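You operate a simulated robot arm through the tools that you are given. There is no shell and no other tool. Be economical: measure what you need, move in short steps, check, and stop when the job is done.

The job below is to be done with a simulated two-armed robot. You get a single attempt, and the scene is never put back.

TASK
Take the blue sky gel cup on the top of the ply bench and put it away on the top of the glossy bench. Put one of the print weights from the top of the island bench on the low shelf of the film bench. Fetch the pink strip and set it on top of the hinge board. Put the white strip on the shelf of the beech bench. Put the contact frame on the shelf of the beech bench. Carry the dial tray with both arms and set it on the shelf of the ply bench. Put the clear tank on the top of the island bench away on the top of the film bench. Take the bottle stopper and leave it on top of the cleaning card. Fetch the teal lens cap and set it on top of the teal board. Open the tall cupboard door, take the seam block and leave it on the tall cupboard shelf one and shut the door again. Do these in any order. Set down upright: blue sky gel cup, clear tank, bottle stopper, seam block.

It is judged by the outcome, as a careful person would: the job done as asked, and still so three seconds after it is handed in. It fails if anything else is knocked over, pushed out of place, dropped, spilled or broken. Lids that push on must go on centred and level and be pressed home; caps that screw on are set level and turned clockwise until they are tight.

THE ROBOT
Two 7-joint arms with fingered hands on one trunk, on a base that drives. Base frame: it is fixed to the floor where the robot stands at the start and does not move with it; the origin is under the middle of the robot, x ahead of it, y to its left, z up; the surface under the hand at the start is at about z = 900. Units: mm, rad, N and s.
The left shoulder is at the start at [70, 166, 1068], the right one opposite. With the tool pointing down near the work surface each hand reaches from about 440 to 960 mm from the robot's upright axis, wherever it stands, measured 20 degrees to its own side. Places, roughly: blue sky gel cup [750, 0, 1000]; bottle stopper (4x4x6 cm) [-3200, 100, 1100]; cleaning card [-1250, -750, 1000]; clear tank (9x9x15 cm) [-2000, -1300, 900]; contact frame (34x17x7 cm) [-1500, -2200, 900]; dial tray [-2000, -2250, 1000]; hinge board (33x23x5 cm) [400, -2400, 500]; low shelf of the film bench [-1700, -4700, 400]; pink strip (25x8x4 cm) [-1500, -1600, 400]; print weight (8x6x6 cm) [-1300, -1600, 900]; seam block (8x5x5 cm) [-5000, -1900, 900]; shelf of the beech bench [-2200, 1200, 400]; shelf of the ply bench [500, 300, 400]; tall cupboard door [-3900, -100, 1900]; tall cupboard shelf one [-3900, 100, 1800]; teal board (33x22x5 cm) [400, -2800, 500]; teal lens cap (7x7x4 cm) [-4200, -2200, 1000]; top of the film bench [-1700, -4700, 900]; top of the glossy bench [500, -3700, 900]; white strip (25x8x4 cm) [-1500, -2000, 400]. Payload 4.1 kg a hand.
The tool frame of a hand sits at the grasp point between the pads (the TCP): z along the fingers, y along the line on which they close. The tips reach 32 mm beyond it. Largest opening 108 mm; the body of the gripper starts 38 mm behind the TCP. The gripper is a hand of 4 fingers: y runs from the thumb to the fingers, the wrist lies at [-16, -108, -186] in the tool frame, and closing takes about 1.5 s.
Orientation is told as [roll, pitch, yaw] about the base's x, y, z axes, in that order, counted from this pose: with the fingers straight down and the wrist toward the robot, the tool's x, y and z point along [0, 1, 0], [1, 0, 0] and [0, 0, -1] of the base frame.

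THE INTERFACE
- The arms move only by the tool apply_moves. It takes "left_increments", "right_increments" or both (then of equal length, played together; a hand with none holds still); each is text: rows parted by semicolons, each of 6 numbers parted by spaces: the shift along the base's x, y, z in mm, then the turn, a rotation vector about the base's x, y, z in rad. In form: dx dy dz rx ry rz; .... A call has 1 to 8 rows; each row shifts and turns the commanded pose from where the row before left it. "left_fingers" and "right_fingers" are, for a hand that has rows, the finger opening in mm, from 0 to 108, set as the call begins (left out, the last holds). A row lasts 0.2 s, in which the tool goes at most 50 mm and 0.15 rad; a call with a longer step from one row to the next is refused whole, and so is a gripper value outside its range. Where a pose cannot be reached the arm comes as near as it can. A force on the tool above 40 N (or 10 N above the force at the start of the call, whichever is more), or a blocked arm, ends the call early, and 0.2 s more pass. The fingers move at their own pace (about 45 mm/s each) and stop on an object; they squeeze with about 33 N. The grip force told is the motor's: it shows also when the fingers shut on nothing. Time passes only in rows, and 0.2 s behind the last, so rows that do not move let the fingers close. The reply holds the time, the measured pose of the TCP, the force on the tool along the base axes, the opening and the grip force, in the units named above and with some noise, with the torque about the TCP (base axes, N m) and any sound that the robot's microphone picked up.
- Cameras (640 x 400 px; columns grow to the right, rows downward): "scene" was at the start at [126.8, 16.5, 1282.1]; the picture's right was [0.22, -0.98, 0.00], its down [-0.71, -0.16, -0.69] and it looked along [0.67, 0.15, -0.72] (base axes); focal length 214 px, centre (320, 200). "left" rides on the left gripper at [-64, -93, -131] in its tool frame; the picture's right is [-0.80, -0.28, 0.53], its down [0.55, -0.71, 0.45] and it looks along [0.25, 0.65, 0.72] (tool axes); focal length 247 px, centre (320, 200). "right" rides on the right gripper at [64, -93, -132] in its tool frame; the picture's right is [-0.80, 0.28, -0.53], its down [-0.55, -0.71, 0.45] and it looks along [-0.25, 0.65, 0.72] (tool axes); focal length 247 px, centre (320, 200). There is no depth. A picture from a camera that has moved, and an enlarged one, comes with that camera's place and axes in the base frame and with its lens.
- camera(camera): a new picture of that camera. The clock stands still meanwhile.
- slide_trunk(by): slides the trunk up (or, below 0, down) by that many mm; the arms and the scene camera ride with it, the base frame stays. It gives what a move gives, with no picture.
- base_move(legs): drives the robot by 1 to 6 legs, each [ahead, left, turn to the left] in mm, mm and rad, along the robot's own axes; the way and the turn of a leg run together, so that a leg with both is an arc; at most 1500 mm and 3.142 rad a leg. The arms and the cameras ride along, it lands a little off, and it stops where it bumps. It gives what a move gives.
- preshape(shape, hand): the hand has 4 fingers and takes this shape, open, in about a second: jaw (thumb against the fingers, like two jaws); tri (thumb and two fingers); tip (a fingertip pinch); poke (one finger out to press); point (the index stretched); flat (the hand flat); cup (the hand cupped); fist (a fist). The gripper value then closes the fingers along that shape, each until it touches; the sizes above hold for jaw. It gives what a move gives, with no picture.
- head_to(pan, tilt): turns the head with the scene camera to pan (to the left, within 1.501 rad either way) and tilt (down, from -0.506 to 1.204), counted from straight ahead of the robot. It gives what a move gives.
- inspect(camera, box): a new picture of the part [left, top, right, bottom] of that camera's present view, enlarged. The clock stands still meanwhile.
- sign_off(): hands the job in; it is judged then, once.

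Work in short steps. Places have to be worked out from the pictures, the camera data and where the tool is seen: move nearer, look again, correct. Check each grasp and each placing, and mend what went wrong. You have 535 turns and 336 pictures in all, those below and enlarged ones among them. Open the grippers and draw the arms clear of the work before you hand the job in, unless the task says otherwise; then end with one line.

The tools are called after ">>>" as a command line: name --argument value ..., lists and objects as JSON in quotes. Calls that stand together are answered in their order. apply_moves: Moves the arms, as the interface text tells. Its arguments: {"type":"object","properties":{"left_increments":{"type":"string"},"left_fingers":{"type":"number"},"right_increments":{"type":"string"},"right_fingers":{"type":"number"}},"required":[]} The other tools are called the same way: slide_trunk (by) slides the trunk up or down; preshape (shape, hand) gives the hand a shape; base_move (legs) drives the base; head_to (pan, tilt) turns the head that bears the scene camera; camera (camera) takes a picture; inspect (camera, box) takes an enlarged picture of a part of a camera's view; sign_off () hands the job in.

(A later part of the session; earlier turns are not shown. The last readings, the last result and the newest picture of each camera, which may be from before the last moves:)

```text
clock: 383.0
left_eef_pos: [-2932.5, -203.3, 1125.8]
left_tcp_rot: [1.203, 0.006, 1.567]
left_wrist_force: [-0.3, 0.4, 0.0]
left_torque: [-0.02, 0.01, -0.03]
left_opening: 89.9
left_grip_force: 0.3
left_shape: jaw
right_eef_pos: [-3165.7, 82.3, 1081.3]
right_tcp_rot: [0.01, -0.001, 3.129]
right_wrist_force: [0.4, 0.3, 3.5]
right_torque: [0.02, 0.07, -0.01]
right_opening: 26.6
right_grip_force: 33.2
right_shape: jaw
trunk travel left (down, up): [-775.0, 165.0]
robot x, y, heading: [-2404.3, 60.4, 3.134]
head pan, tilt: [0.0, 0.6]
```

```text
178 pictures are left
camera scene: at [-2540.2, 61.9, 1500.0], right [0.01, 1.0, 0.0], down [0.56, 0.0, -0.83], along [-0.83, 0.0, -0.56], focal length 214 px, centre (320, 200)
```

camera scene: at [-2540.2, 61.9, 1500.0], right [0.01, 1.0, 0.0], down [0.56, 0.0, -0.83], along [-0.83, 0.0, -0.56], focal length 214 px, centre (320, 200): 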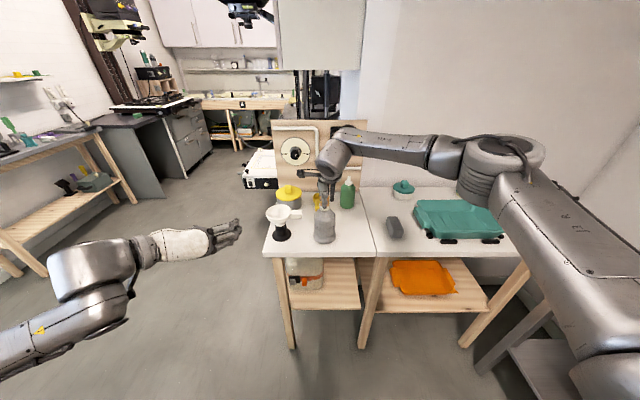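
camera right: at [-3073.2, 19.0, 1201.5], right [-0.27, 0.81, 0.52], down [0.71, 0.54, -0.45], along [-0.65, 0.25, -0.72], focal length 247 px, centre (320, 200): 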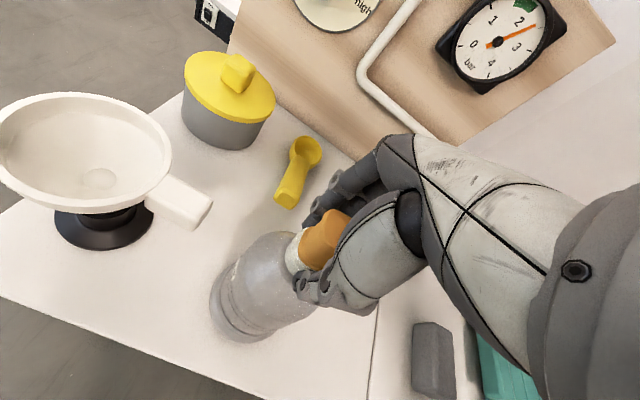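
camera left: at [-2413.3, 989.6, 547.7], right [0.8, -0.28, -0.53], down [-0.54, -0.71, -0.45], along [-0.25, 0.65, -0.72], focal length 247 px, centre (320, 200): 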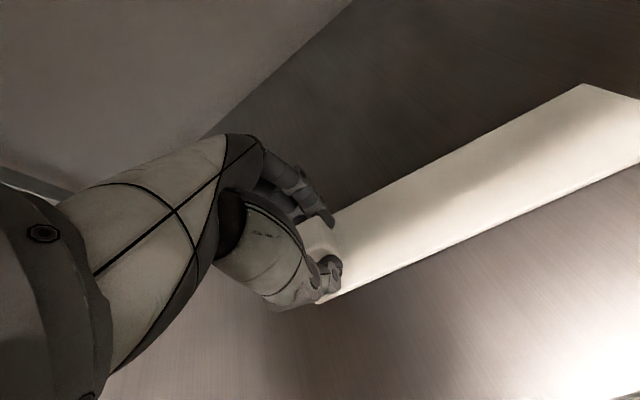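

The bottle is standing again. I'll move the left hand in front of it, pointing at its body.

>>> apply_moves --left_increments "0 40 -17 0 0 0;0 41 -17 0 0 0;0 41 -17 0 0 0;0 41 -17 0 0 0;0 41 -17 0 0 0;0 40 -17 0 0 0;0 40 -17 0 0 0" --left_fingers 104

>>> camera --camera "scene"

>>> camera --camera "left"

```text
clock: 384.6
left_eef_pos: [-2932.3, 82.3, 1005.5]
left_tcp_rot: [1.199, 0.012, 1.57]
left_wrist_force: [-0.6, 0.9, 0.2]
left_torque: [-0.01, 0.0, -0.01]
left_opening: 103.9
left_grip_force: 0.1
left_shape: jaw
right_eef_pos: [-3165.4, 84.6, 1082.9]
right_tcp_rot: [0.012, -0.001, 3.131]
right_wrist_force: [1.1, 0.2, 3.6]
right_torque: [-0.06, 0.04, 0.0]
right_opening: 26.3
right_grip_force: 32.8
right_shape: jaw
trunk travel left (down, up): [-775.0, 165.0]
robot x, y, heading: [-2400.3, 64.0, 3.133]
head pan, tilt: [0.0, 0.6]
```

```text
177 pictures are left
camera scene: at [-2540.4, 64.5, 1500.0], right [0.01, 1.0, 0.0], down [0.56, 0.0, -0.83], along [-0.83, 0.0, -0.56], focal length 214 px, centre (320, 200)
```

scene: 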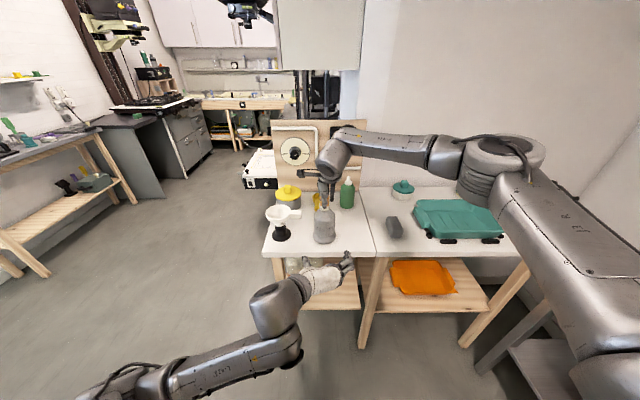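

```text
176 pictures are left
camera left: at [-2788.0, -10.3, 994.8], right [-0.21, -0.29, -0.93], down [-0.62, -0.7, 0.36], along [-0.76, 0.65, -0.03], focal length 247 px, centre (320, 200)
```

left: 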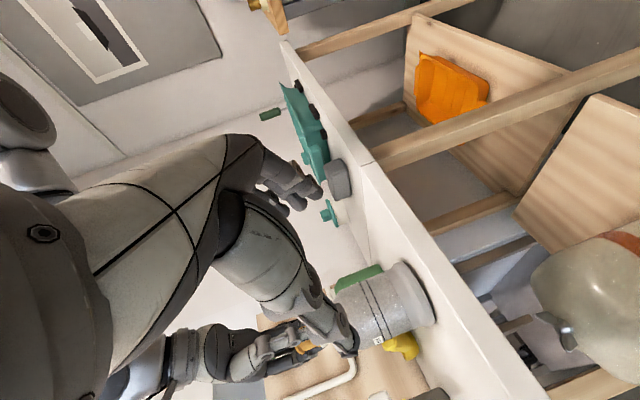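

The bottle lies ahead of the hand. I'll advance in two stages, checking clearance between them.

>>> apply_moves --left_increments "-43 0 -9 0 0 0;-43 0 -9 0 0 0;-43 0 -9 0 0 0"

>>> inspect --camera "scene" --box '[240, 150, 420, 300]'

>>> camera --camera "left"

```text
clock: 385.4
left_eef_pos: [-3063.0, 81.3, 977.8]
left_tcp_rot: [1.2, 0.008, 1.57]
left_wrist_force: [0.3, 0.2, 0.2]
left_torque: [0.01, -0.02, 0.02]
left_opening: 103.9
left_grip_force: 0.0
left_shape: jaw
right_eef_pos: [-3166.4, 81.7, 1082.3]
right_tcp_rot: [0.01, 0.002, 3.13]
right_wrist_force: [0.9, -0.7, 5.4]
right_torque: [-0.04, 0.01, -0.01]
right_opening: 26.4
right_grip_force: 32.9
right_shape: jaw
trunk travel left (down, up): [-775.0, 165.0]
robot x, y, heading: [-2405.0, 65.5, 3.135]
head pan, tilt: [0.0, 0.6]
```

```text
2.67 times, centred on (330, 225) of scene
camera zoom: at [-2541.2, 62.6, 1499.9], right [0.01, 1.0, 0.0], down [0.57, 0.0, -0.82], along [-0.82, 0.0, -0.57], focal length 572 px, centre (293, 133)
```

zoom: 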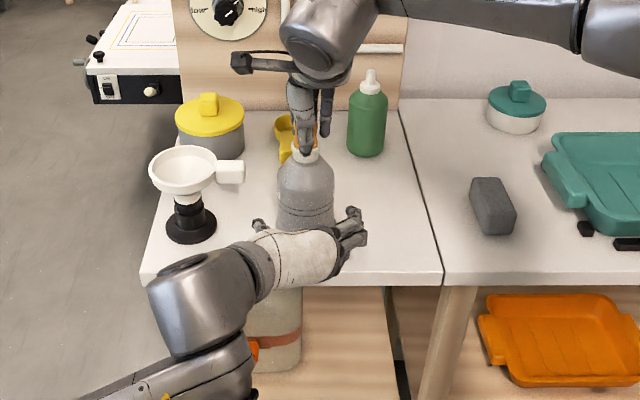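

```text
174 pictures are left
camera left: at [-2919.2, -11.8, 966.9], right [-0.21, -0.29, -0.93], down [-0.62, -0.7, 0.36], along [-0.76, 0.65, -0.03], focal length 247 px, centre (320, 200)
```

left: 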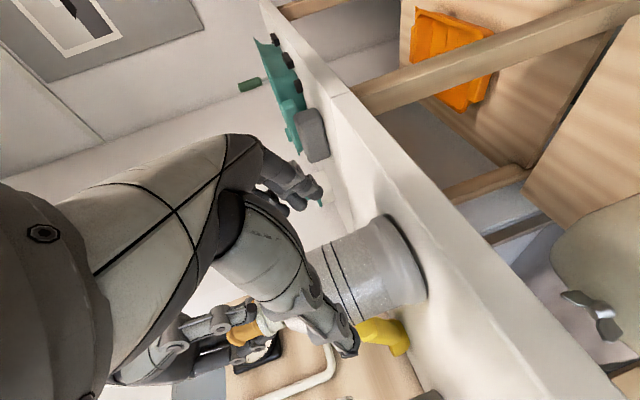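

The thumb and fingers straddle the bottle. I'll advance the rest of the way and close gently on the body.

>>> apply_moves --left_increments "-35 0 -7 0 0 0;-30 0 -6 0 0 0;-16 0 -4 0 0 0"

>>> apply_moves --left_increments "0 0 0 0 0 0;0 0 0 0 0 0;0 0 0 0 0 0;0 0 0 0 0 0;0 0 0 0 0 0;0 0 0 0 0 0" --left_fingers 50

>>> inspect --camera "scene" --box '[240, 150, 420, 300]'

```text
clock: 386.2
left_eef_pos: [-3143.5, 80.9, 961.3]
left_tcp_rot: [1.199, 0.01, 1.569]
left_wrist_force: [1.3, 0.7, 0.1]
left_torque: [-0.01, 0.03, -0.01]
left_opening: 103.6
left_grip_force: 0.0
left_shape: jaw
right_eef_pos: [-3165.7, 82.3, 1082.2]
right_tcp_rot: [0.01, 0.0, 3.129]
right_wrist_force: [1.7, -0.9, 3.0]
right_torque: [0.0, 0.01, -0.04]
right_opening: 26.4
right_grip_force: 32.5
right_shape: jaw
trunk travel left (down, up): [-775.0, 165.0]
robot x, y, heading: [-2400.6, 63.2, 3.131]
head pan, tilt: [0.0, 0.6]
```

```text
clock: 387.6
left_eef_pos: [-3143.4, 82.4, 962.5]
left_tcp_rot: [1.2, 0.009, 1.567]
left_wrist_force: [-8.0, 2.0, 0.8]
left_torque: [0.02, 0.09, -0.04]
left_opening: 73.7
left_grip_force: 32.6
left_shape: jaw
right_eef_pos: [-3166.5, 83.4, 1080.6]
right_tcp_rot: [0.009, 0.0, 3.13]
right_wrist_force: [4.1, -0.3, 6.0]
right_torque: [-0.05, -0.06, -0.1]
right_opening: 26.5
right_grip_force: 32.9
right_shape: jaw
trunk travel left (down, up): [-775.0, 165.0]
robot x, y, heading: [-2399.4, 61.8, 3.137]
head pan, tilt: [0.0, 0.6]
```

```text
2.67 times, centred on (330, 225) of scene
camera zoom: at [-2540.6, 62.9, 1499.9], right [0.01, 1.0, 0.0], down [0.56, 0.0, -0.83], along [-0.83, 0.0, -0.56], focal length 572 px, centre (293, 133)
```

zoom: 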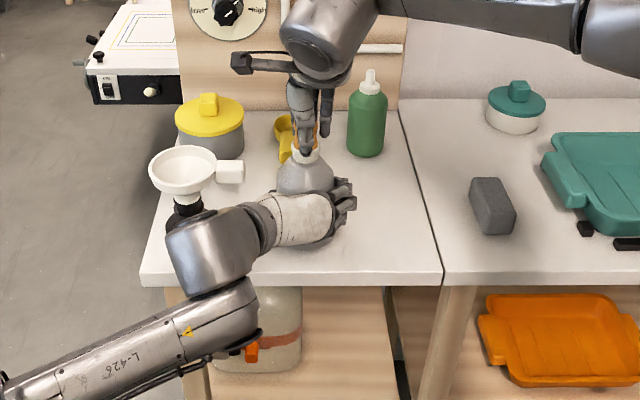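

The left hand holds the bottle (73.7 mm). Now the right hand pulls the stopper up.

>>> apply_moves --right_increments "0 0 3 0 0 0;0 0 4 0 0 0;0 0 4 0 0 0;0 0 5 0 0 0" --left_increments "0 0 0 0 0 0;0 0 0 0 0 0;0 0 0 0 0 0;0 0 0 0 0 0"

>>> inspect --camera "right" --box '[180, 180, 380, 360]'

```text
clock: 388.6
left_eef_pos: [-3144.6, 82.3, 962.0]
left_tcp_rot: [1.201, 0.01, 1.566]
left_wrist_force: [0.8, 0.3, 1.0]
left_torque: [0.01, 0.16, -0.02]
left_opening: 73.1
left_grip_force: 33.2
left_shape: jaw
right_eef_pos: [-3167.0, 82.6, 1097.9]
right_tcp_rot: [0.012, 0.001, 3.129]
right_wrist_force: [0.3, 0.5, -0.5]
right_torque: [0.0, 0.0, -0.01]
right_opening: 26.4
right_grip_force: 33.2
right_shape: jaw
trunk travel left (down, up): [-775.0, 165.0]
robot x, y, heading: [-2404.8, 62.0, 3.133]
head pan, tilt: [0.0, 0.6]
```

```text
2.22 times, centred on (280, 270) of right
camera zoom: at [-3074.8, 19.3, 1230.0], right [-0.27, 0.81, 0.52], down [0.71, 0.54, -0.45], along [-0.65, 0.25, -0.72], focal length 549 px, centre (409, 44)
```

zoom: 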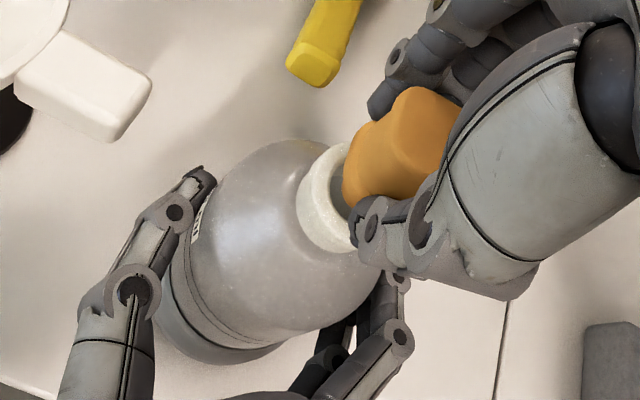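

The stopper has come free of the neck. I'll lift it clear, then release the bottle gently and withdraw the left hand.

>>> apply_moves --right_increments "0 0 15 0 0 0;0 0 30 0 0 0;0 0 40 0 0 0;30 30 0 0 0 0;35 30 0 0 0 0"

>>> apply_moves --left_increments "0 0 0 0 0 0;0 0 0 0 0 0;0 0 0 0 0 0;0 0 0 0 0 0;12 0 3 0 0 0;30 0 7 0 0 0;40 0 8 0 0 0;45 0 9 0 0 0" --left_fingers 104

>>> camera --camera "scene"

>>> inspect --camera "right" --box '[180, 180, 380, 360]'

```text
clock: 389.8
left_eef_pos: [-3143.4, 83.6, 962.0]
left_tcp_rot: [1.2, 0.011, 1.569]
left_wrist_force: [0.7, -0.2, -0.6]
left_torque: [0.05, 0.03, -0.03]
left_opening: 73.0
left_grip_force: 32.9
left_shape: jaw
right_eef_pos: [-3100.8, 146.1, 1183.9]
right_tcp_rot: [0.011, -0.001, 3.13]
right_wrist_force: [0.4, 0.2, -0.1]
right_torque: [-0.02, 0.03, -0.01]
right_opening: 26.3
right_grip_force: 33.2
right_shape: jaw
trunk travel left (down, up): [-775.0, 165.0]
robot x, y, heading: [-2398.3, 67.1, 3.135]
head pan, tilt: [0.0, 0.6]
```

```text
clock: 391.6
left_eef_pos: [-3015.5, 83.0, 991.5]
left_tcp_rot: [1.2, 0.008, 1.57]
left_wrist_force: [0.3, -0.1, 0.3]
left_torque: [0.02, -0.01, 0.03]
left_opening: 103.8
left_grip_force: 0.1
left_shape: jaw
right_eef_pos: [-3100.1, 142.8, 1185.4]
right_tcp_rot: [0.01, 0.002, 3.132]
right_wrist_force: [0.0, 0.4, 0.0]
right_torque: [-0.03, 0.03, -0.01]
right_opening: 26.1
right_grip_force: 32.9
right_shape: jaw
trunk travel left (down, up): [-775.0, 165.0]
robot x, y, heading: [-2400.6, 60.6, 3.135]
head pan, tilt: [0.0, 0.6]
```

```text
171 pictures are left
camera scene: at [-2539.5, 62.4, 1500.0], right [0.01, 1.0, 0.0], down [0.56, 0.0, -0.83], along [-0.83, 0.0, -0.56], focal length 214 px, centre (320, 200)
```

scene: 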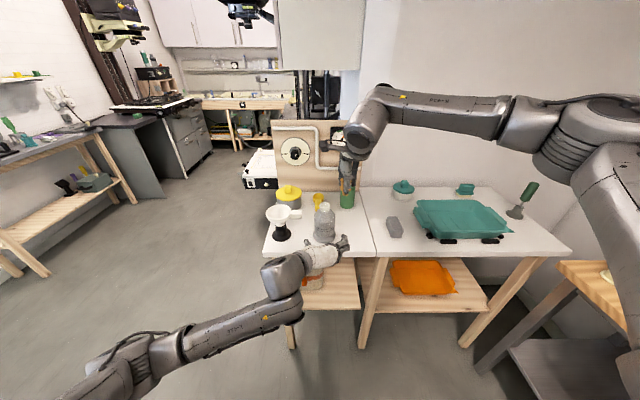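

```text
2.22 times, centred on (280, 270) of right
camera zoom: at [-3008.8, 80.2, 1316.2], right [-0.27, 0.81, 0.52], down [0.71, 0.54, -0.45], along [-0.65, 0.25, -0.72], focal length 549 px, centre (409, 44)
```

zoom: 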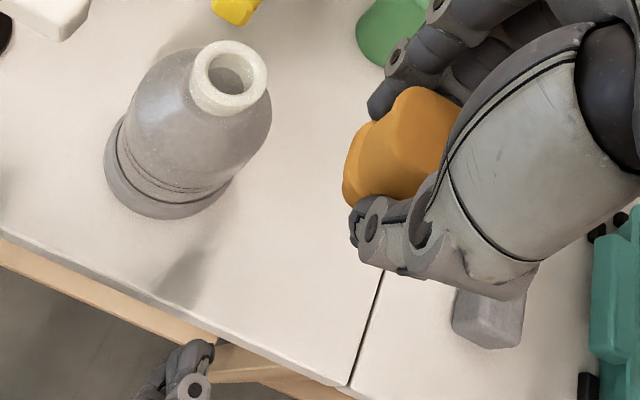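

The bottle stands in its place and the stopper is in the right hand. I'll turn the left hand back to vertical and raise the trunk before driving to the island.

>>> apply_moves --left_increments "40 -30 15 0 0 0;40 -40 15 0 -0.15 0;30 -40 10 0 -0.15 0;0 -40 10 0 -0.15 0;0 -40 10 0 -0.15 0;0 -20 10 0 -0.15 0;0 0 0 0 -0.15 0;0 0 0 0 -0.15 0"

>>> apply_moves --left_increments "0 0 0 0 -0.15 0;0 0 0 0 0 0.145;0 0 0 0 0 0.145;0 0 0 0 0 0.145;0 0 0 0 0 0.145;0 0 0 0 0 0.145;0 0 0 0 0 0.145;0 0 0 0 0 0.145"

>>> apply_moves --left_increments "0 0 0 0 0 0.145;0 0 0 0 0 0.145;0 0 0 0 0 0.14;0 0 0 0 0 0.126"

>>> slide_trunk --by 150

>>> base_move --legs '[[-1100, 0, 0], [0, 0, 1.571]]'

>>> camera --camera "scene"

```text
refused: row 1 steps farther than a row can; nothing moved
```

```text
clock: 393.4
left_eef_pos: [-3015.3, 82.8, 990.0]
left_tcp_rot: [1.051, 0.009, 2.586]
left_wrist_force: [0.2, -0.6, -0.5]
left_torque: [-0.06, 0.01, 0.0]
left_opening: 103.7
left_grip_force: 0.1
left_shape: jaw
right_eef_pos: [-3101.6, 145.5, 1182.4]
right_tcp_rot: [0.011, 0.0, 3.13]
right_wrist_force: [0.5, 0.7, -1.4]
right_torque: [0.0, 0.0, 0.01]
right_opening: 26.2
right_grip_force: 33.1
right_shape: jaw
trunk travel left (down, up): [-775.0, 165.0]
robot x, y, heading: [-2400.4, 62.9, 3.136]
head pan, tilt: [0.0, 0.6]
```

```text
clock: 394.4
left_eef_pos: [-3044.3, 1.6, 980.1]
left_tcp_rot: [1.17, -0.023, -3.072]
left_wrist_force: [-0.4, 0.0, 1.2]
left_torque: [-0.01, 0.0, 0.01]
left_opening: 104.0
left_grip_force: 0.0
left_shape: jaw
right_eef_pos: [-3102.7, 144.5, 1182.4]
right_tcp_rot: [0.01, 0.002, 3.129]
right_wrist_force: [-0.1, 0.1, -0.8]
right_torque: [-0.02, 0.04, -0.02]
right_opening: 26.1
right_grip_force: 32.9
right_shape: jaw
trunk travel left (down, up): [-775.0, 165.0]
robot x, y, heading: [-2403.6, 60.6, 3.137]
head pan, tilt: [0.0, 0.6]
stopped in row 4 (left hand): the arm was blocked; the commanded pose is now the measured one
```

```text
clock: 396.2
left_eef_pos: [-3042.7, 3.4, 1128.5]
left_tcp_rot: [1.168, -0.021, -3.074]
left_wrist_force: [0.0, -0.8, -0.5]
left_torque: [0.04, -0.01, 0.0]
left_opening: 104.0
left_grip_force: 0.0
left_shape: jaw
right_eef_pos: [-3102.4, 144.8, 1332.1]
right_tcp_rot: [0.012, 0.0, 3.129]
right_wrist_force: [-0.7, -0.6, -0.1]
right_torque: [0.01, 0.02, 0.03]
right_opening: 26.2
right_grip_force: 33.0
right_shape: jaw
trunk travel left (down, up): [-925.0, 15.0]
robot x, y, heading: [-2399.2, 62.9, 3.134]
head pan, tilt: [0.0, 0.6]
```

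```text
clock: 405.7
left_eef_pos: [-1224.0, -579.6, 1128.7]
left_tcp_rot: [1.166, -0.022, -1.489]
left_wrist_force: [0.9, -0.3, -0.2]
left_torque: [0.0, 0.01, -0.02]
left_opening: 103.8
left_grip_force: 0.1
left_shape: jaw
right_eef_pos: [-1364.0, -641.0, 1333.7]
right_tcp_rot: [0.01, 0.001, -1.571]
right_wrist_force: [-0.4, -0.7, -0.2]
right_torque: [0.0, 0.0, -0.06]
right_opening: 25.9
right_grip_force: 32.4
right_shape: jaw
trunk travel left (down, up): [-925.0, 15.0]
robot x, y, heading: [-1296.3, 65.1, -1.564]
head pan, tilt: [0.0, 0.6]
```

```text
169 pictures are left
camera scene: at [-1293.0, -78.8, 1649.8], right [-1.0, -0.01, 0.0], down [0.0, 0.57, -0.82], along [0.01, -0.82, -0.57], focal length 214 px, centre (320, 200)
```

scene: 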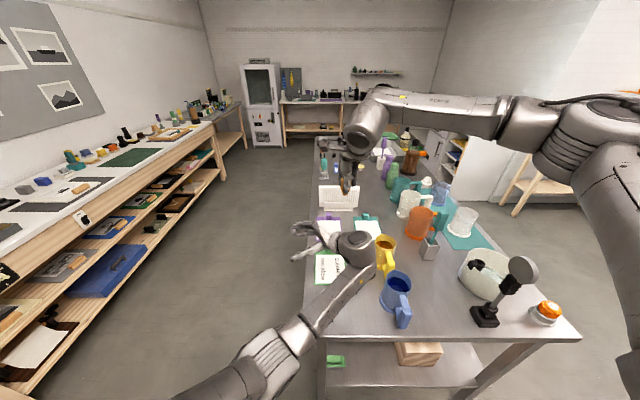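

The first call was refused and the following ones ran from a different pose, so I must check the funnel there later. For now I'll level the left hand, which currently points sideways high over the island.

>>> apply_moves --left_increments "0 20 20 -0.012 0.1453 0;0 20 20 -0.012 0.1453 0;0 20 20 -0.012 0.1453 0;0 20 20 -0.012 0.1453 0;0 0 0 -0.012 0.1453 0;0 0 0 -0.012 0.1453 0;0 0 0 -0.012 0.1453 0;0 0 0 -0.012 0.1453 0"

>>> camera --camera "scene"

```text
clock: 406.6
left_eef_pos: [-1143.7, -539.8, 1200.4]
left_tcp_rot: [0.85, -0.094, -1.399]
left_wrist_force: [0.0, 0.5, -0.3]
left_torque: [0.02, 0.02, 0.01]
left_opening: 103.9
left_grip_force: 0.0
left_shape: jaw
right_eef_pos: [-1363.7, -640.2, 1331.8]
right_tcp_rot: [0.008, 0.0, -1.57]
right_wrist_force: [0.7, 0.6, -0.2]
right_torque: [-0.02, 0.02, -0.01]
right_opening: 26.5
right_grip_force: 32.7
right_shape: jaw
trunk travel left (down, up): [-925.0, 15.0]
robot x, y, heading: [-1291.2, 59.9, -1.568]
head pan, tilt: [0.0, 0.6]
stopped in row 4 (left hand): the arm was blocked; the commanded pose is now the measured one
```

```text
168 pictures are left
camera scene: at [-1291.4, -78.5, 1649.9], right [-1.0, -0.01, 0.0], down [0.0, 0.56, -0.83], along [0.01, -0.82, -0.56], focal length 214 px, centre (320, 200)
```

scene: 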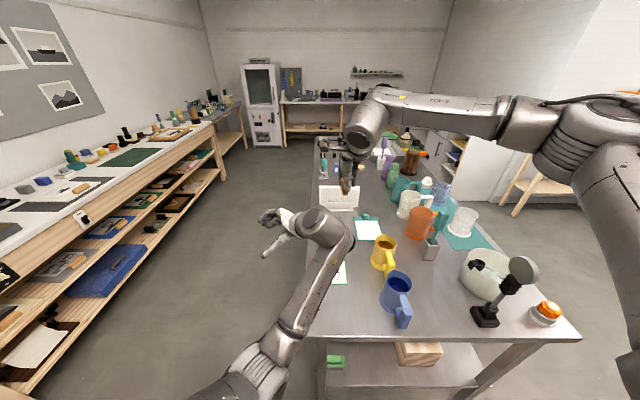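

The "blocked" came from the arm's own limits, as nothing is near. I'll continue levelling while moving the hand out to the left.

>>> apply_moves --left_increments "20 0 0 -0.017 0.0985 0;20 0 0 -0.017 0.0985 0;20 0 0 -0.017 0.0985 0;20 0 0 -0.017 0.0985 0;20 0 0 -0.017 0.0985 0;0 0 0 -0.017 0.0985 0;0 0 0 -0.017 0.0985 0;0 0 0 -0.017 0.0985 0"

```text
clock: 408.6
left_eef_pos: [-1006.9, -541.3, 1210.0]
left_tcp_rot: [0.106, -0.095, -1.296]
left_wrist_force: [-0.9, 0.3, 0.8]
left_torque: [-0.04, 0.02, 0.0]
left_opening: 103.7
left_grip_force: 0.0
left_shape: jaw
right_eef_pos: [-1363.8, -640.7, 1333.1]
right_tcp_rot: [0.011, 0.001, -1.571]
right_wrist_force: [0.0, 0.1, -0.2]
right_torque: [-0.01, -0.01, 0.01]
right_opening: 26.1
right_grip_force: 33.1
right_shape: jaw
trunk travel left (down, up): [-925.0, 15.0]
robot x, y, heading: [-1292.7, 62.0, -1.567]
head pan, tilt: [0.0, 0.6]
stopped in row 8 (left hand): the arm was blocked; the commanded pose is now the measured one
```

>>> apply_moves --left_increments "0 0 0 0.031 0.064 0;0 0 0 0.031 0.064 0;0 0 0 0 0 -0.135;0 0 0 0 0 -0.135"

>>> camera --camera "scene"

```text
clock: 409.6
left_eef_pos: [-1009.4, -540.7, 1208.6]
left_tcp_rot: [-0.007, 0.003, -1.567]
left_wrist_force: [-1.4, -0.9, 0.1]
left_torque: [-0.04, 0.05, 0.03]
left_opening: 104.0
left_grip_force: 0.1
left_shape: jaw
right_eef_pos: [-1363.1, -640.9, 1332.6]
right_tcp_rot: [0.009, 0.001, -1.571]
right_wrist_force: [-0.3, 0.4, -0.6]
right_torque: [0.01, -0.01, -0.01]
right_opening: 26.2
right_grip_force: 32.9
right_shape: jaw
trunk travel left (down, up): [-925.0, 15.0]
robot x, y, heading: [-1290.0, 61.7, -1.563]
head pan, tilt: [0.0, 0.6]
```

```text
167 pictures are left
camera scene: at [-1291.5, -78.9, 1649.8], right [-1.0, -0.01, 0.0], down [0.0, 0.57, -0.82], along [0.01, -0.82, -0.57], focal length 214 px, centre (320, 200)
```

scene: 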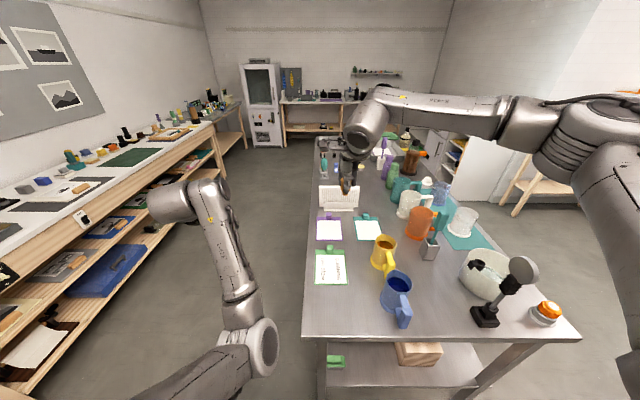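

The left hand is level. The cleaning card is the green one near [-1329, -655]; I'll look through the right camera.

>>> camera --camera "right"

>>> inspect --camera "scene" --box '[290, 220, 410, 320]'

```text
166 pictures are left
camera right: at [-1300.5, -547.5, 1465.3], right [-0.8, -0.28, 0.52], down [-0.55, 0.71, -0.45], along [-0.24, -0.65, -0.72], focal length 247 px, centre (320, 200)
```

right: 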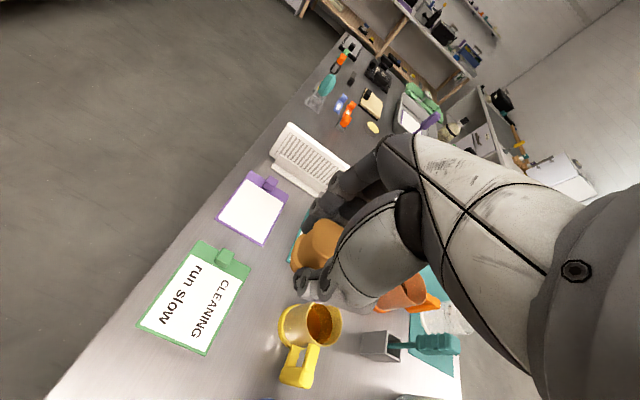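

```text
4.00 times, centred on (350, 270) of scene
camera zoom: at [-1291.5, -78.9, 1649.8], right [-1.0, -0.01, 0.0], down [0.0, 0.57, -0.82], along [0.01, -0.82, -0.57], focal length 858 px, centre (200, -80)
```

zoom: 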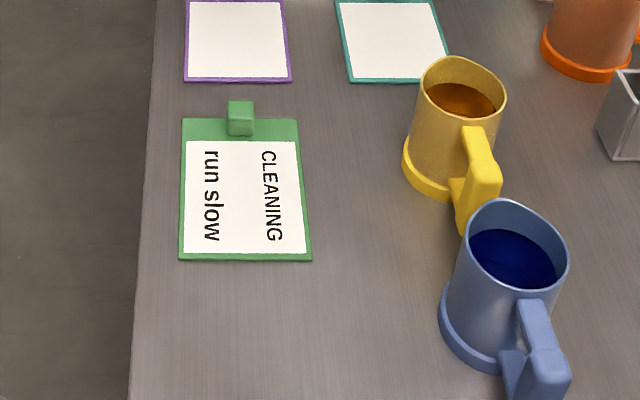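

Both cameras agree: the card's centre is at [-1328, -650]. I'll bring the stopper over it and descend.

>>> apply_moves --right_increments "35 -9 0 0 0 0;0 0 -45 0 0 0;0 0 -48 0 0 0;0 0 -48 0 0 0;0 0 -48 0 0 0;0 0 -48 0 0 0;0 0 -48 0 0 0;0 0 -20 0 0 0"

>>> camera --camera "right"

>>> inspect --camera "scene" --box '[290, 220, 410, 320]'

```text
clock: 411.4
left_eef_pos: [-1009.2, -543.1, 1209.4]
left_tcp_rot: [-0.005, 0.002, -1.564]
left_wrist_force: [0.0, 0.1, 0.3]
left_torque: [0.02, -0.02, 0.0]
left_opening: 104.1
left_grip_force: 0.0
left_shape: jaw
right_eef_pos: [-1329.3, -651.5, 1026.7]
right_tcp_rot: [0.01, 0.0, -1.571]
right_wrist_force: [-1.0, 0.1, -0.5]
right_torque: [-0.01, 0.0, 0.0]
right_opening: 26.2
right_grip_force: 32.9
right_shape: jaw
trunk travel left (down, up): [-925.0, 15.0]
robot x, y, heading: [-1289.3, 63.5, -1.566]
head pan, tilt: [0.0, 0.6]
```

```text
164 pictures are left
camera right: at [-1266.5, -557.6, 1159.8], right [-0.8, -0.28, 0.52], down [-0.54, 0.71, -0.45], along [-0.24, -0.65, -0.72], focal length 247 px, centre (320, 200)
```

right: 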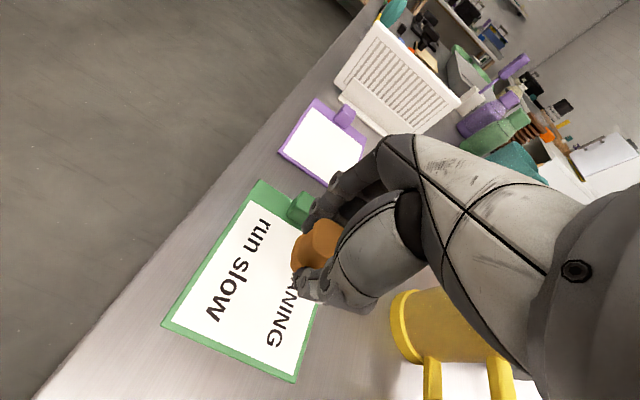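

```text
4.00 times, centred on (350, 270) of scene
camera zoom: at [-1292.3, -79.1, 1649.9], right [-1.0, -0.01, 0.0], down [0.0, 0.57, -0.82], along [0.01, -0.82, -0.57], focal length 858 px, centre (200, -80)
```

zoom: 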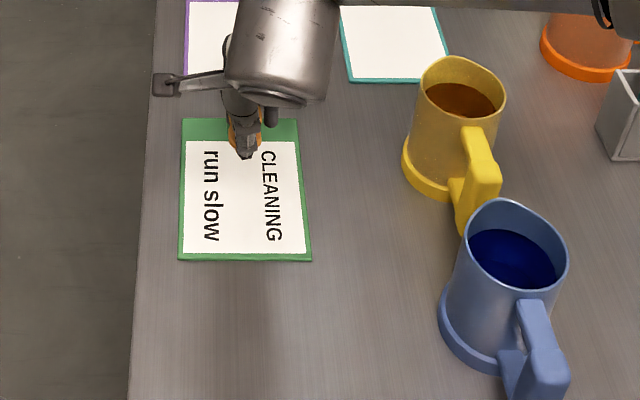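

The stopper hangs over the card's middle. I'll lower it gently to contact.

>>> apply_moves --right_increments "0 5 -15 0 0 0;0 0 -12 0 0 0;0 0 -6 0 0 0;0 0 -4 0 0 0;0 0 -3 0 0 0;0 0 -3 0 0 0;0 0 -3 0 0 0"

>>> inspect --camera "right" --box '[200, 160, 400, 360]'

```text
clock: 413.0
left_eef_pos: [-1009.6, -542.5, 1208.3]
left_tcp_rot: [-0.007, 0.0, -1.563]
left_wrist_force: [-0.2, 0.4, 0.1]
left_torque: [0.01, 0.01, 0.04]
left_opening: 103.8
left_grip_force: 0.0
left_shape: jaw
right_eef_pos: [-1329.1, -645.0, 980.9]
right_tcp_rot: [0.01, 0.0, -1.572]
right_wrist_force: [0.7, 1.2, 0.3]
right_torque: [-0.05, 0.02, 0.0]
right_opening: 25.9
right_grip_force: 33.2
right_shape: jaw
trunk travel left (down, up): [-925.0, 15.0]
robot x, y, heading: [-1290.3, 62.9, -1.564]
head pan, tilt: [0.0, 0.6]
```

```text
2.00 times, centred on (300, 260) of right
camera zoom: at [-1265.9, -551.9, 1114.2], right [-0.8, -0.28, 0.52], down [-0.54, 0.71, -0.45], along [-0.24, -0.65, -0.72], focal length 494 px, centre (360, 80)
```

zoom: 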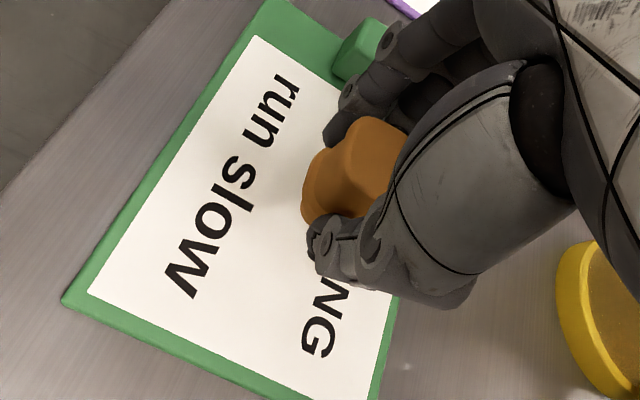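

>>> apply_moves --right_increments "0 0 -3 0 0 0;0 0 -3 0 0 0;0 0 -3 0 0 0;0 0 -3 0 0 0;0 0 -2 0 0 0;0 0 -2 0 0 0"

>>> inspect --camera "scene" --box '[320, 220, 380, 270]'

```text
clock: 414.4
left_eef_pos: [-1010.5, -543.0, 1207.8]
left_tcp_rot: [-0.006, 0.002, -1.564]
left_wrist_force: [-0.9, -0.1, 0.0]
left_torque: [0.01, 0.01, 0.0]
left_opening: 104.0
left_grip_force: 0.0
left_shape: jaw
right_eef_pos: [-1327.5, -645.2, 966.4]
right_tcp_rot: [0.012, 0.0, -1.57]
right_wrist_force: [0.6, -0.5, -0.4]
right_torque: [0.0, -0.04, -0.01]
right_opening: 26.2
right_grip_force: 32.9
right_shape: jaw
trunk travel left (down, up): [-925.0, 15.0]
robot x, y, heading: [-1292.3, 58.0, -1.561]
head pan, tilt: [0.0, 0.6]
```

```text
8.00 times, centred on (350, 245) of scene
camera zoom: at [-1292.4, -78.9, 1649.8], right [-1.0, -0.01, 0.0], down [0.0, 0.57, -0.82], along [0.01, -0.82, -0.57], focal length 1716 px, centre (80, -160)
```

zoom: 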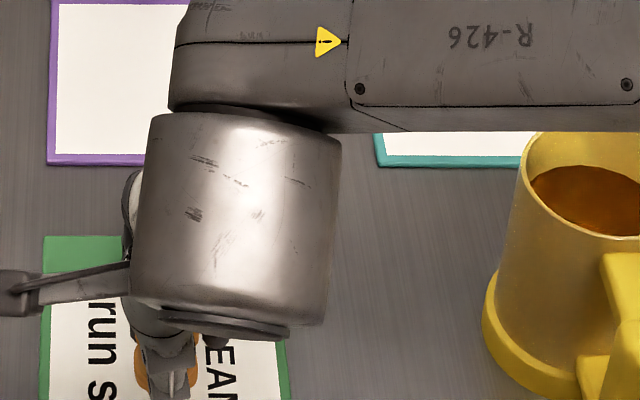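

>>> apply_moves --right_increments "0 0 -3 0 0 0;0 0 -3 0 0 0;0 0 -2 0 0 0;0 0 -2 0 0 0;0 0 -2 0 0 0;0 0 -2 0 0 0"

>>> inspect --camera "right" --box '[200, 160, 400, 360]'

```text
clock: 415.8
left_eef_pos: [-1009.4, -540.2, 1208.8]
left_tcp_rot: [-0.005, 0.002, -1.562]
left_wrist_force: [1.0, -0.3, -0.2]
left_torque: [-0.01, 0.0, -0.03]
left_opening: 103.7
left_grip_force: 0.0
left_shape: jaw
right_eef_pos: [-1328.3, -644.0, 954.6]
right_tcp_rot: [0.011, -0.002, -1.572]
right_wrist_force: [-0.3, -0.6, 10.7]
right_torque: [-0.08, 0.05, 0.04]
right_opening: 26.7
right_grip_force: 33.5
right_shape: jaw
trunk travel left (down, up): [-925.0, 15.0]
robot x, y, heading: [-1294.2, 63.4, -1.559]
head pan, tilt: [0.0, 0.6]
```

```text
2.00 times, centred on (300, 260) of right
camera zoom: at [-1266.2, -550.8, 1086.2], right [-0.8, -0.28, 0.52], down [-0.54, 0.7, -0.46], along [-0.24, -0.65, -0.72], focal length 494 px, centre (360, 80)
```

zoom: 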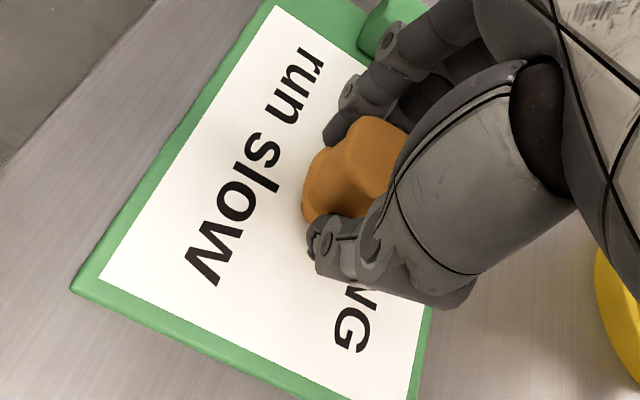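

Contact (10.7 N). I'll ease and open a bit, then look before lifting off.

>>> apply_moves --right_increments "0 0 0.7 0 0 0;0 0 0 0 0 0;0 0 0 0 0 0;0 0 0 0 0 0;0 0 0 0 0 0" --right_fingers 60

>>> inspect --camera "right" --box '[200, 160, 400, 360]'

```text
clock: 417.0
left_eef_pos: [-1010.2, -542.0, 1208.8]
left_tcp_rot: [-0.006, 0.002, -1.562]
left_wrist_force: [0.1, -0.1, 0.2]
left_torque: [0.01, -0.02, 0.0]
left_opening: 103.9
left_grip_force: 0.0
left_shape: jaw
right_eef_pos: [-1328.1, -645.5, 953.9]
right_tcp_rot: [0.01, -0.001, -1.57]
right_wrist_force: [0.6, -0.6, 0.4]
right_torque: [-0.03, 0.03, -0.02]
right_opening: 59.8
right_grip_force: 0.0
right_shape: jaw
trunk travel left (down, up): [-925.0, 15.0]
robot x, y, heading: [-1295.0, 59.6, -1.564]
head pan, tilt: [0.0, 0.6]
```

```text
2.00 times, centred on (300, 260) of right
camera zoom: at [-1266.3, -551.7, 1085.0], right [-0.8, -0.28, 0.52], down [-0.54, 0.71, -0.45], along [-0.24, -0.65, -0.72], focal length 494 px, centre (360, 80)
```

zoom: 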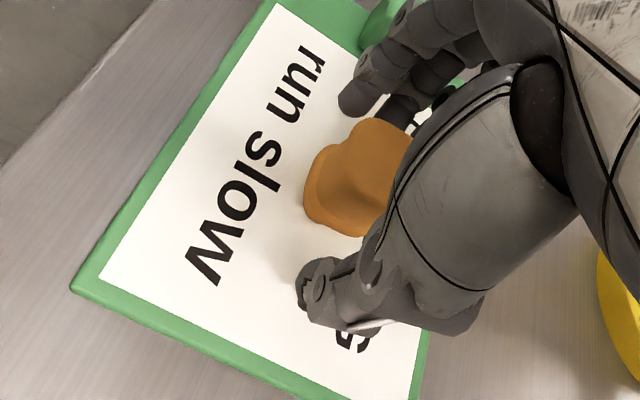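

It stands. I'll rise straight up and check.

>>> apply_moves --right_increments "0 0 15 0 0 0;0 0 25 0 0 0;0 0 40 0 0 0;0 0 45 0 0 0;0 0 48 0 0 0;0 0 48 0 0 0;0 45 0 0 0 0;0 45 0 0 0 0"

>>> inspect --camera "scene" --box '[300, 220, 400, 300]'

```text
clock: 418.8
left_eef_pos: [-1009.5, -540.4, 1208.7]
left_tcp_rot: [-0.004, 0.002, -1.564]
left_wrist_force: [-0.2, -0.1, -0.3]
left_torque: [-0.01, 0.0, 0.01]
left_opening: 104.1
left_grip_force: 0.0
left_shape: jaw
right_eef_pos: [-1330.4, -553.1, 1174.3]
right_tcp_rot: [0.009, -0.003, -1.571]
right_wrist_force: [0.3, 0.5, 0.3]
right_torque: [0.02, 0.01, 0.04]
right_opening: 60.1
right_grip_force: 0.1
right_shape: jaw
trunk travel left (down, up): [-925.0, 15.0]
robot x, y, heading: [-1289.4, 57.0, -1.568]
head pan, tilt: [0.0, 0.6]
```

```text
5.00 times, centred on (350, 260) of scene
camera zoom: at [-1292.9, -77.2, 1650.0], right [-1.0, -0.01, 0.0], down [0.0, 0.56, -0.83], along [0.01, -0.83, -0.56], focal length 1072 px, centre (170, -100)
```

zoom: 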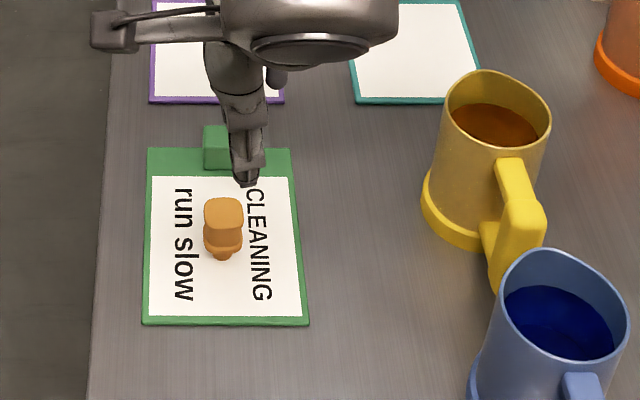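

The stopper stands upright on the cleaning card, so that is done. Next is the contact frame: drive to the aisle at y≈-2178 and face the island.

>>> base_move --legs '[[0, 720, 0], [1500, 0, 0], [735, 0, 0], [0, 0, -1.571], [100, 0, 0]]'

>>> slide_trunk --by -150

>>> camera --camera "scene"

```text
clock: 437.9
left_eef_pos: [-1244.6, -2462.8, 1210.6]
left_tcp_rot: [-0.007, 0.001, -3.113]
left_wrist_force: [-0.6, 0.0, 0.3]
left_torque: [0.01, 0.0, -0.01]
left_opening: 103.9
left_grip_force: 0.1
left_shape: jaw
right_eef_pos: [-1263.8, -2142.1, 1175.3]
right_tcp_rot: [0.012, -0.003, -3.118]
right_wrist_force: [0.3, -1.0, 0.8]
right_torque: [0.03, 0.01, -0.01]
right_opening: 59.9
right_grip_force: 0.0
right_shape: jaw
trunk travel left (down, up): [-925.0, 15.0]
robot x, y, heading: [-652.6, -2170.4, -3.116]
head pan, tilt: [0.0, 0.6]
```

```text
clock: 439.6
left_eef_pos: [-1247.2, -2462.7, 1059.0]
left_tcp_rot: [-0.004, 0.001, -3.111]
left_wrist_force: [-0.5, -0.2, 0.1]
left_torque: [-0.01, 0.0, 0.02]
left_opening: 104.3
left_grip_force: 0.1
left_shape: jaw
right_eef_pos: [-1266.9, -2142.3, 1024.1]
right_tcp_rot: [0.01, 0.001, -3.119]
right_wrist_force: [0.4, -0.6, -0.2]
right_torque: [-0.01, 0.0, 0.04]
right_opening: 59.7
right_grip_force: 0.0
right_shape: jaw
trunk travel left (down, up): [-775.0, 165.0]
robot x, y, heading: [-650.6, -2168.6, -3.112]
head pan, tilt: [0.0, 0.6]
```

```text
157 pictures are left
camera scene: at [-790.8, -2172.4, 1499.9], right [-0.03, 1.0, 0.0], down [0.56, 0.02, -0.83], along [-0.82, -0.02, -0.56], focal length 214 px, centre (320, 200)
```

scene: 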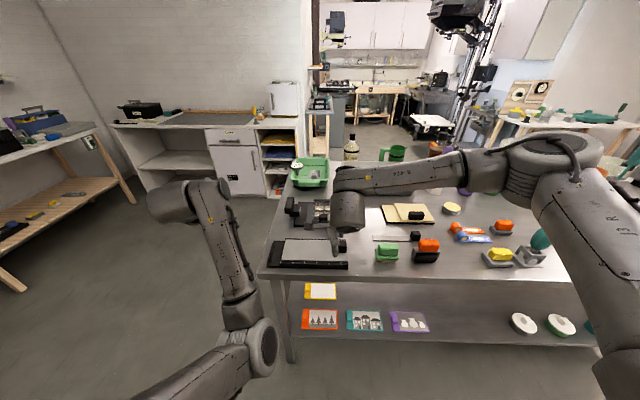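

The right hand is a bit low over the front device, so I'll raise it first. Then I'll square the heading and bring both hands over the handles.

>>> apply_moves --right_increments "0 0 45 0 0 0;0 0 45 0 0 0;-20 40 0 0 0 0;-20 40 0 0 0 0;-20 35 0 0 0 0" --left_increments "0 0 30 0 0 0;0 0 25 0 0 0;-20 40 0 0 0 0;-20 40 0 0 0 0;-20 35 0 0 0 0" --right_fingers 90 --left_fingers 90

>>> base_move --legs '[[0, 0, -0.029], [150, 0, 0]]'

>>> camera --camera "right"

>>> camera --camera "left"

>>> inspect --camera "scene" --box '[240, 130, 440, 290]'

```text
clock: 441.0
left_eef_pos: [-1316.3, -2399.9, 1135.4]
left_tcp_rot: [0.039, -0.04, -3.036]
left_wrist_force: [0.0, 0.7, 0.8]
left_torque: [0.01, 0.03, -0.01]
left_opening: 90.1
left_grip_force: 0.1
left_shape: jaw
right_eef_pos: [-1328.3, -2028.1, 1112.6]
right_tcp_rot: [0.008, 0.0, -3.117]
right_wrist_force: [0.1, 0.3, 0.0]
right_torque: [-0.01, 0.0, 0.03]
right_opening: 89.7
right_grip_force: 0.1
right_shape: jaw
trunk travel left (down, up): [-775.0, 165.0]
robot x, y, heading: [-651.5, -2166.6, -3.111]
head pan, tilt: [0.0, 0.6]
stopped in row 5 (left hand): the arm was blocked; the commanded pose is now the measured one
```

```text
clock: 442.7
left_eef_pos: [-1470.6, -2379.5, 1137.0]
left_tcp_rot: [0.04, -0.041, -3.066]
left_wrist_force: [-0.4, -0.2, 0.0]
left_torque: [0.01, 0.02, 0.0]
left_opening: 90.1
left_grip_force: 0.1
left_shape: jaw
right_eef_pos: [-1470.0, -2006.9, 1113.9]
right_tcp_rot: [0.01, -0.001, 3.136]
right_wrist_force: [0.9, -0.3, -0.2]
right_torque: [-0.02, -0.01, 0.01]
right_opening: 89.5
right_grip_force: 0.1
right_shape: jaw
trunk travel left (down, up): [-775.0, 165.0]
robot x, y, heading: [-798.1, -2167.2, 3.142]
head pan, tilt: [0.0, 0.6]
```

```text
156 pictures are left
camera right: at [-1378.1, -2070.2, 1245.5], right [-0.28, 0.8, 0.52], down [0.71, 0.54, -0.45], along [-0.65, 0.25, -0.72], focal length 247 px, centre (320, 200)
```

right: 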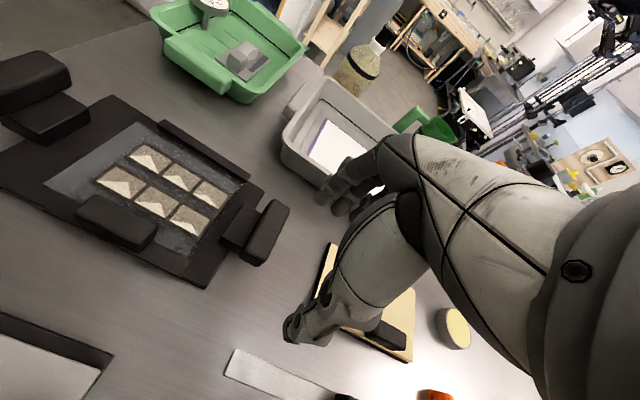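

```text
155 pictures are left
camera left: at [-1378.3, -2302.1, 1261.3], right [0.2, 0.79, -0.58], down [0.73, -0.51, -0.45], along [-0.65, -0.33, -0.68], focal length 247 px, centre (320, 200)
```

left: 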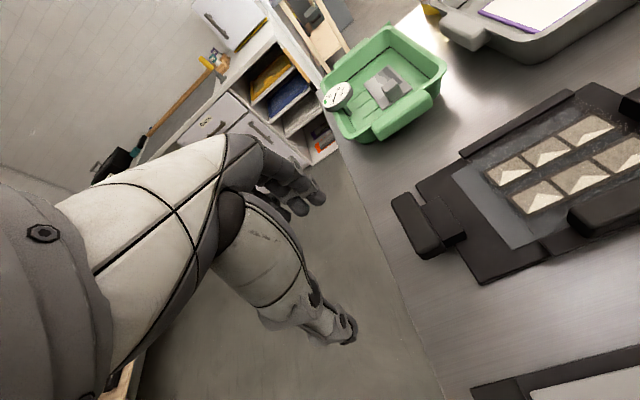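

```text
2.50 times, centred on (340, 210) of scene
camera zoom: at [-938.1, -2168.6, 1500.1], right [0.0, 1.0, 0.0], down [0.56, 0.0, -0.83], along [-0.83, 0.0, -0.56], focal length 536 px, centre (270, 175)
```

zoom: 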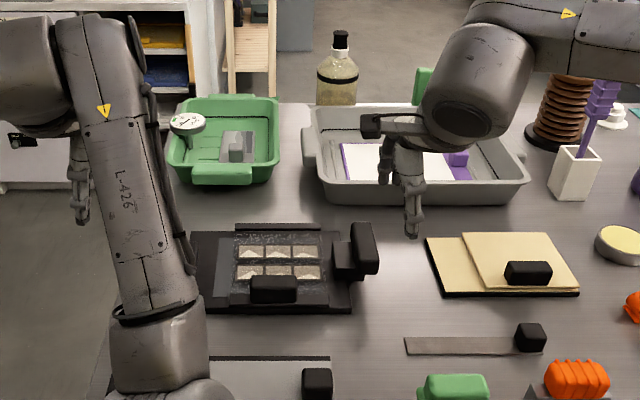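

The handles are bars about 90 mm long along x and 30 mm thick in y, so I must grip across y. I'll turn both hands 90°, left hand first, to test its posture.

>>> apply_moves --left_increments "0 0 10 -0.03 0.045 -0.13;0 0 10 0 0 -0.14;0 0 10 0 0 -0.14;0 0 0 0 0 -0.14;0 0 0 0 0 -0.14;0 0 0 0 0 -0.14;0 0 0 0 0 -0.14;0 0 0 0 0 -0.14" --right_increments "0 0 0 0 0 0.14;0 0 0 0 0 0.14;0 0 0 0 0 0.14;0 0 0 0 0 0.14;0 0 0 0 0 0.14;0 0 0 0 0 0.14;0 0 0 0 0 0.14;0 0 0 0 0 0.14"

>>> camera --camera "scene"

```text
clock: 444.5
left_eef_pos: [-1472.0, -2379.2, 1164.9]
left_tcp_rot: [0.07, -0.083, 2.101]
left_wrist_force: [0.3, -0.1, 0.8]
left_torque: [0.0, 0.01, 0.02]
left_opening: 90.1
left_grip_force: 0.1
left_shape: jaw
right_eef_pos: [-1471.8, -2008.4, 1112.0]
right_tcp_rot: [0.011, 0.001, -2.517]
right_wrist_force: [0.8, -0.5, 0.3]
right_torque: [-0.01, -0.01, 0.01]
right_opening: 89.8
right_grip_force: 0.1
right_shape: jaw
right hand out of reach, approached as far as the arm can: row 5, 6, 7, 8
trunk travel left (down, up): [-775.0, 165.0]
robot x, y, heading: [-801.5, -2168.1, 3.141]
head pan, tilt: [0.0, 0.6]
```

```text
153 pictures are left
camera scene: at [-940.4, -2169.1, 1499.7], right [0.0, 1.0, 0.0], down [0.57, 0.0, -0.82], along [-0.82, 0.0, -0.57], focal length 214 px, centre (320, 200)
```

scene: 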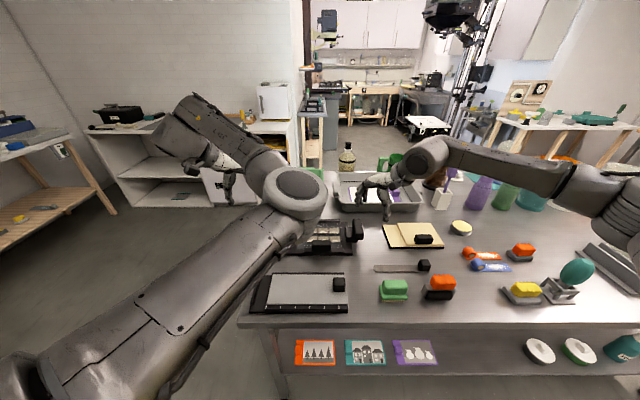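

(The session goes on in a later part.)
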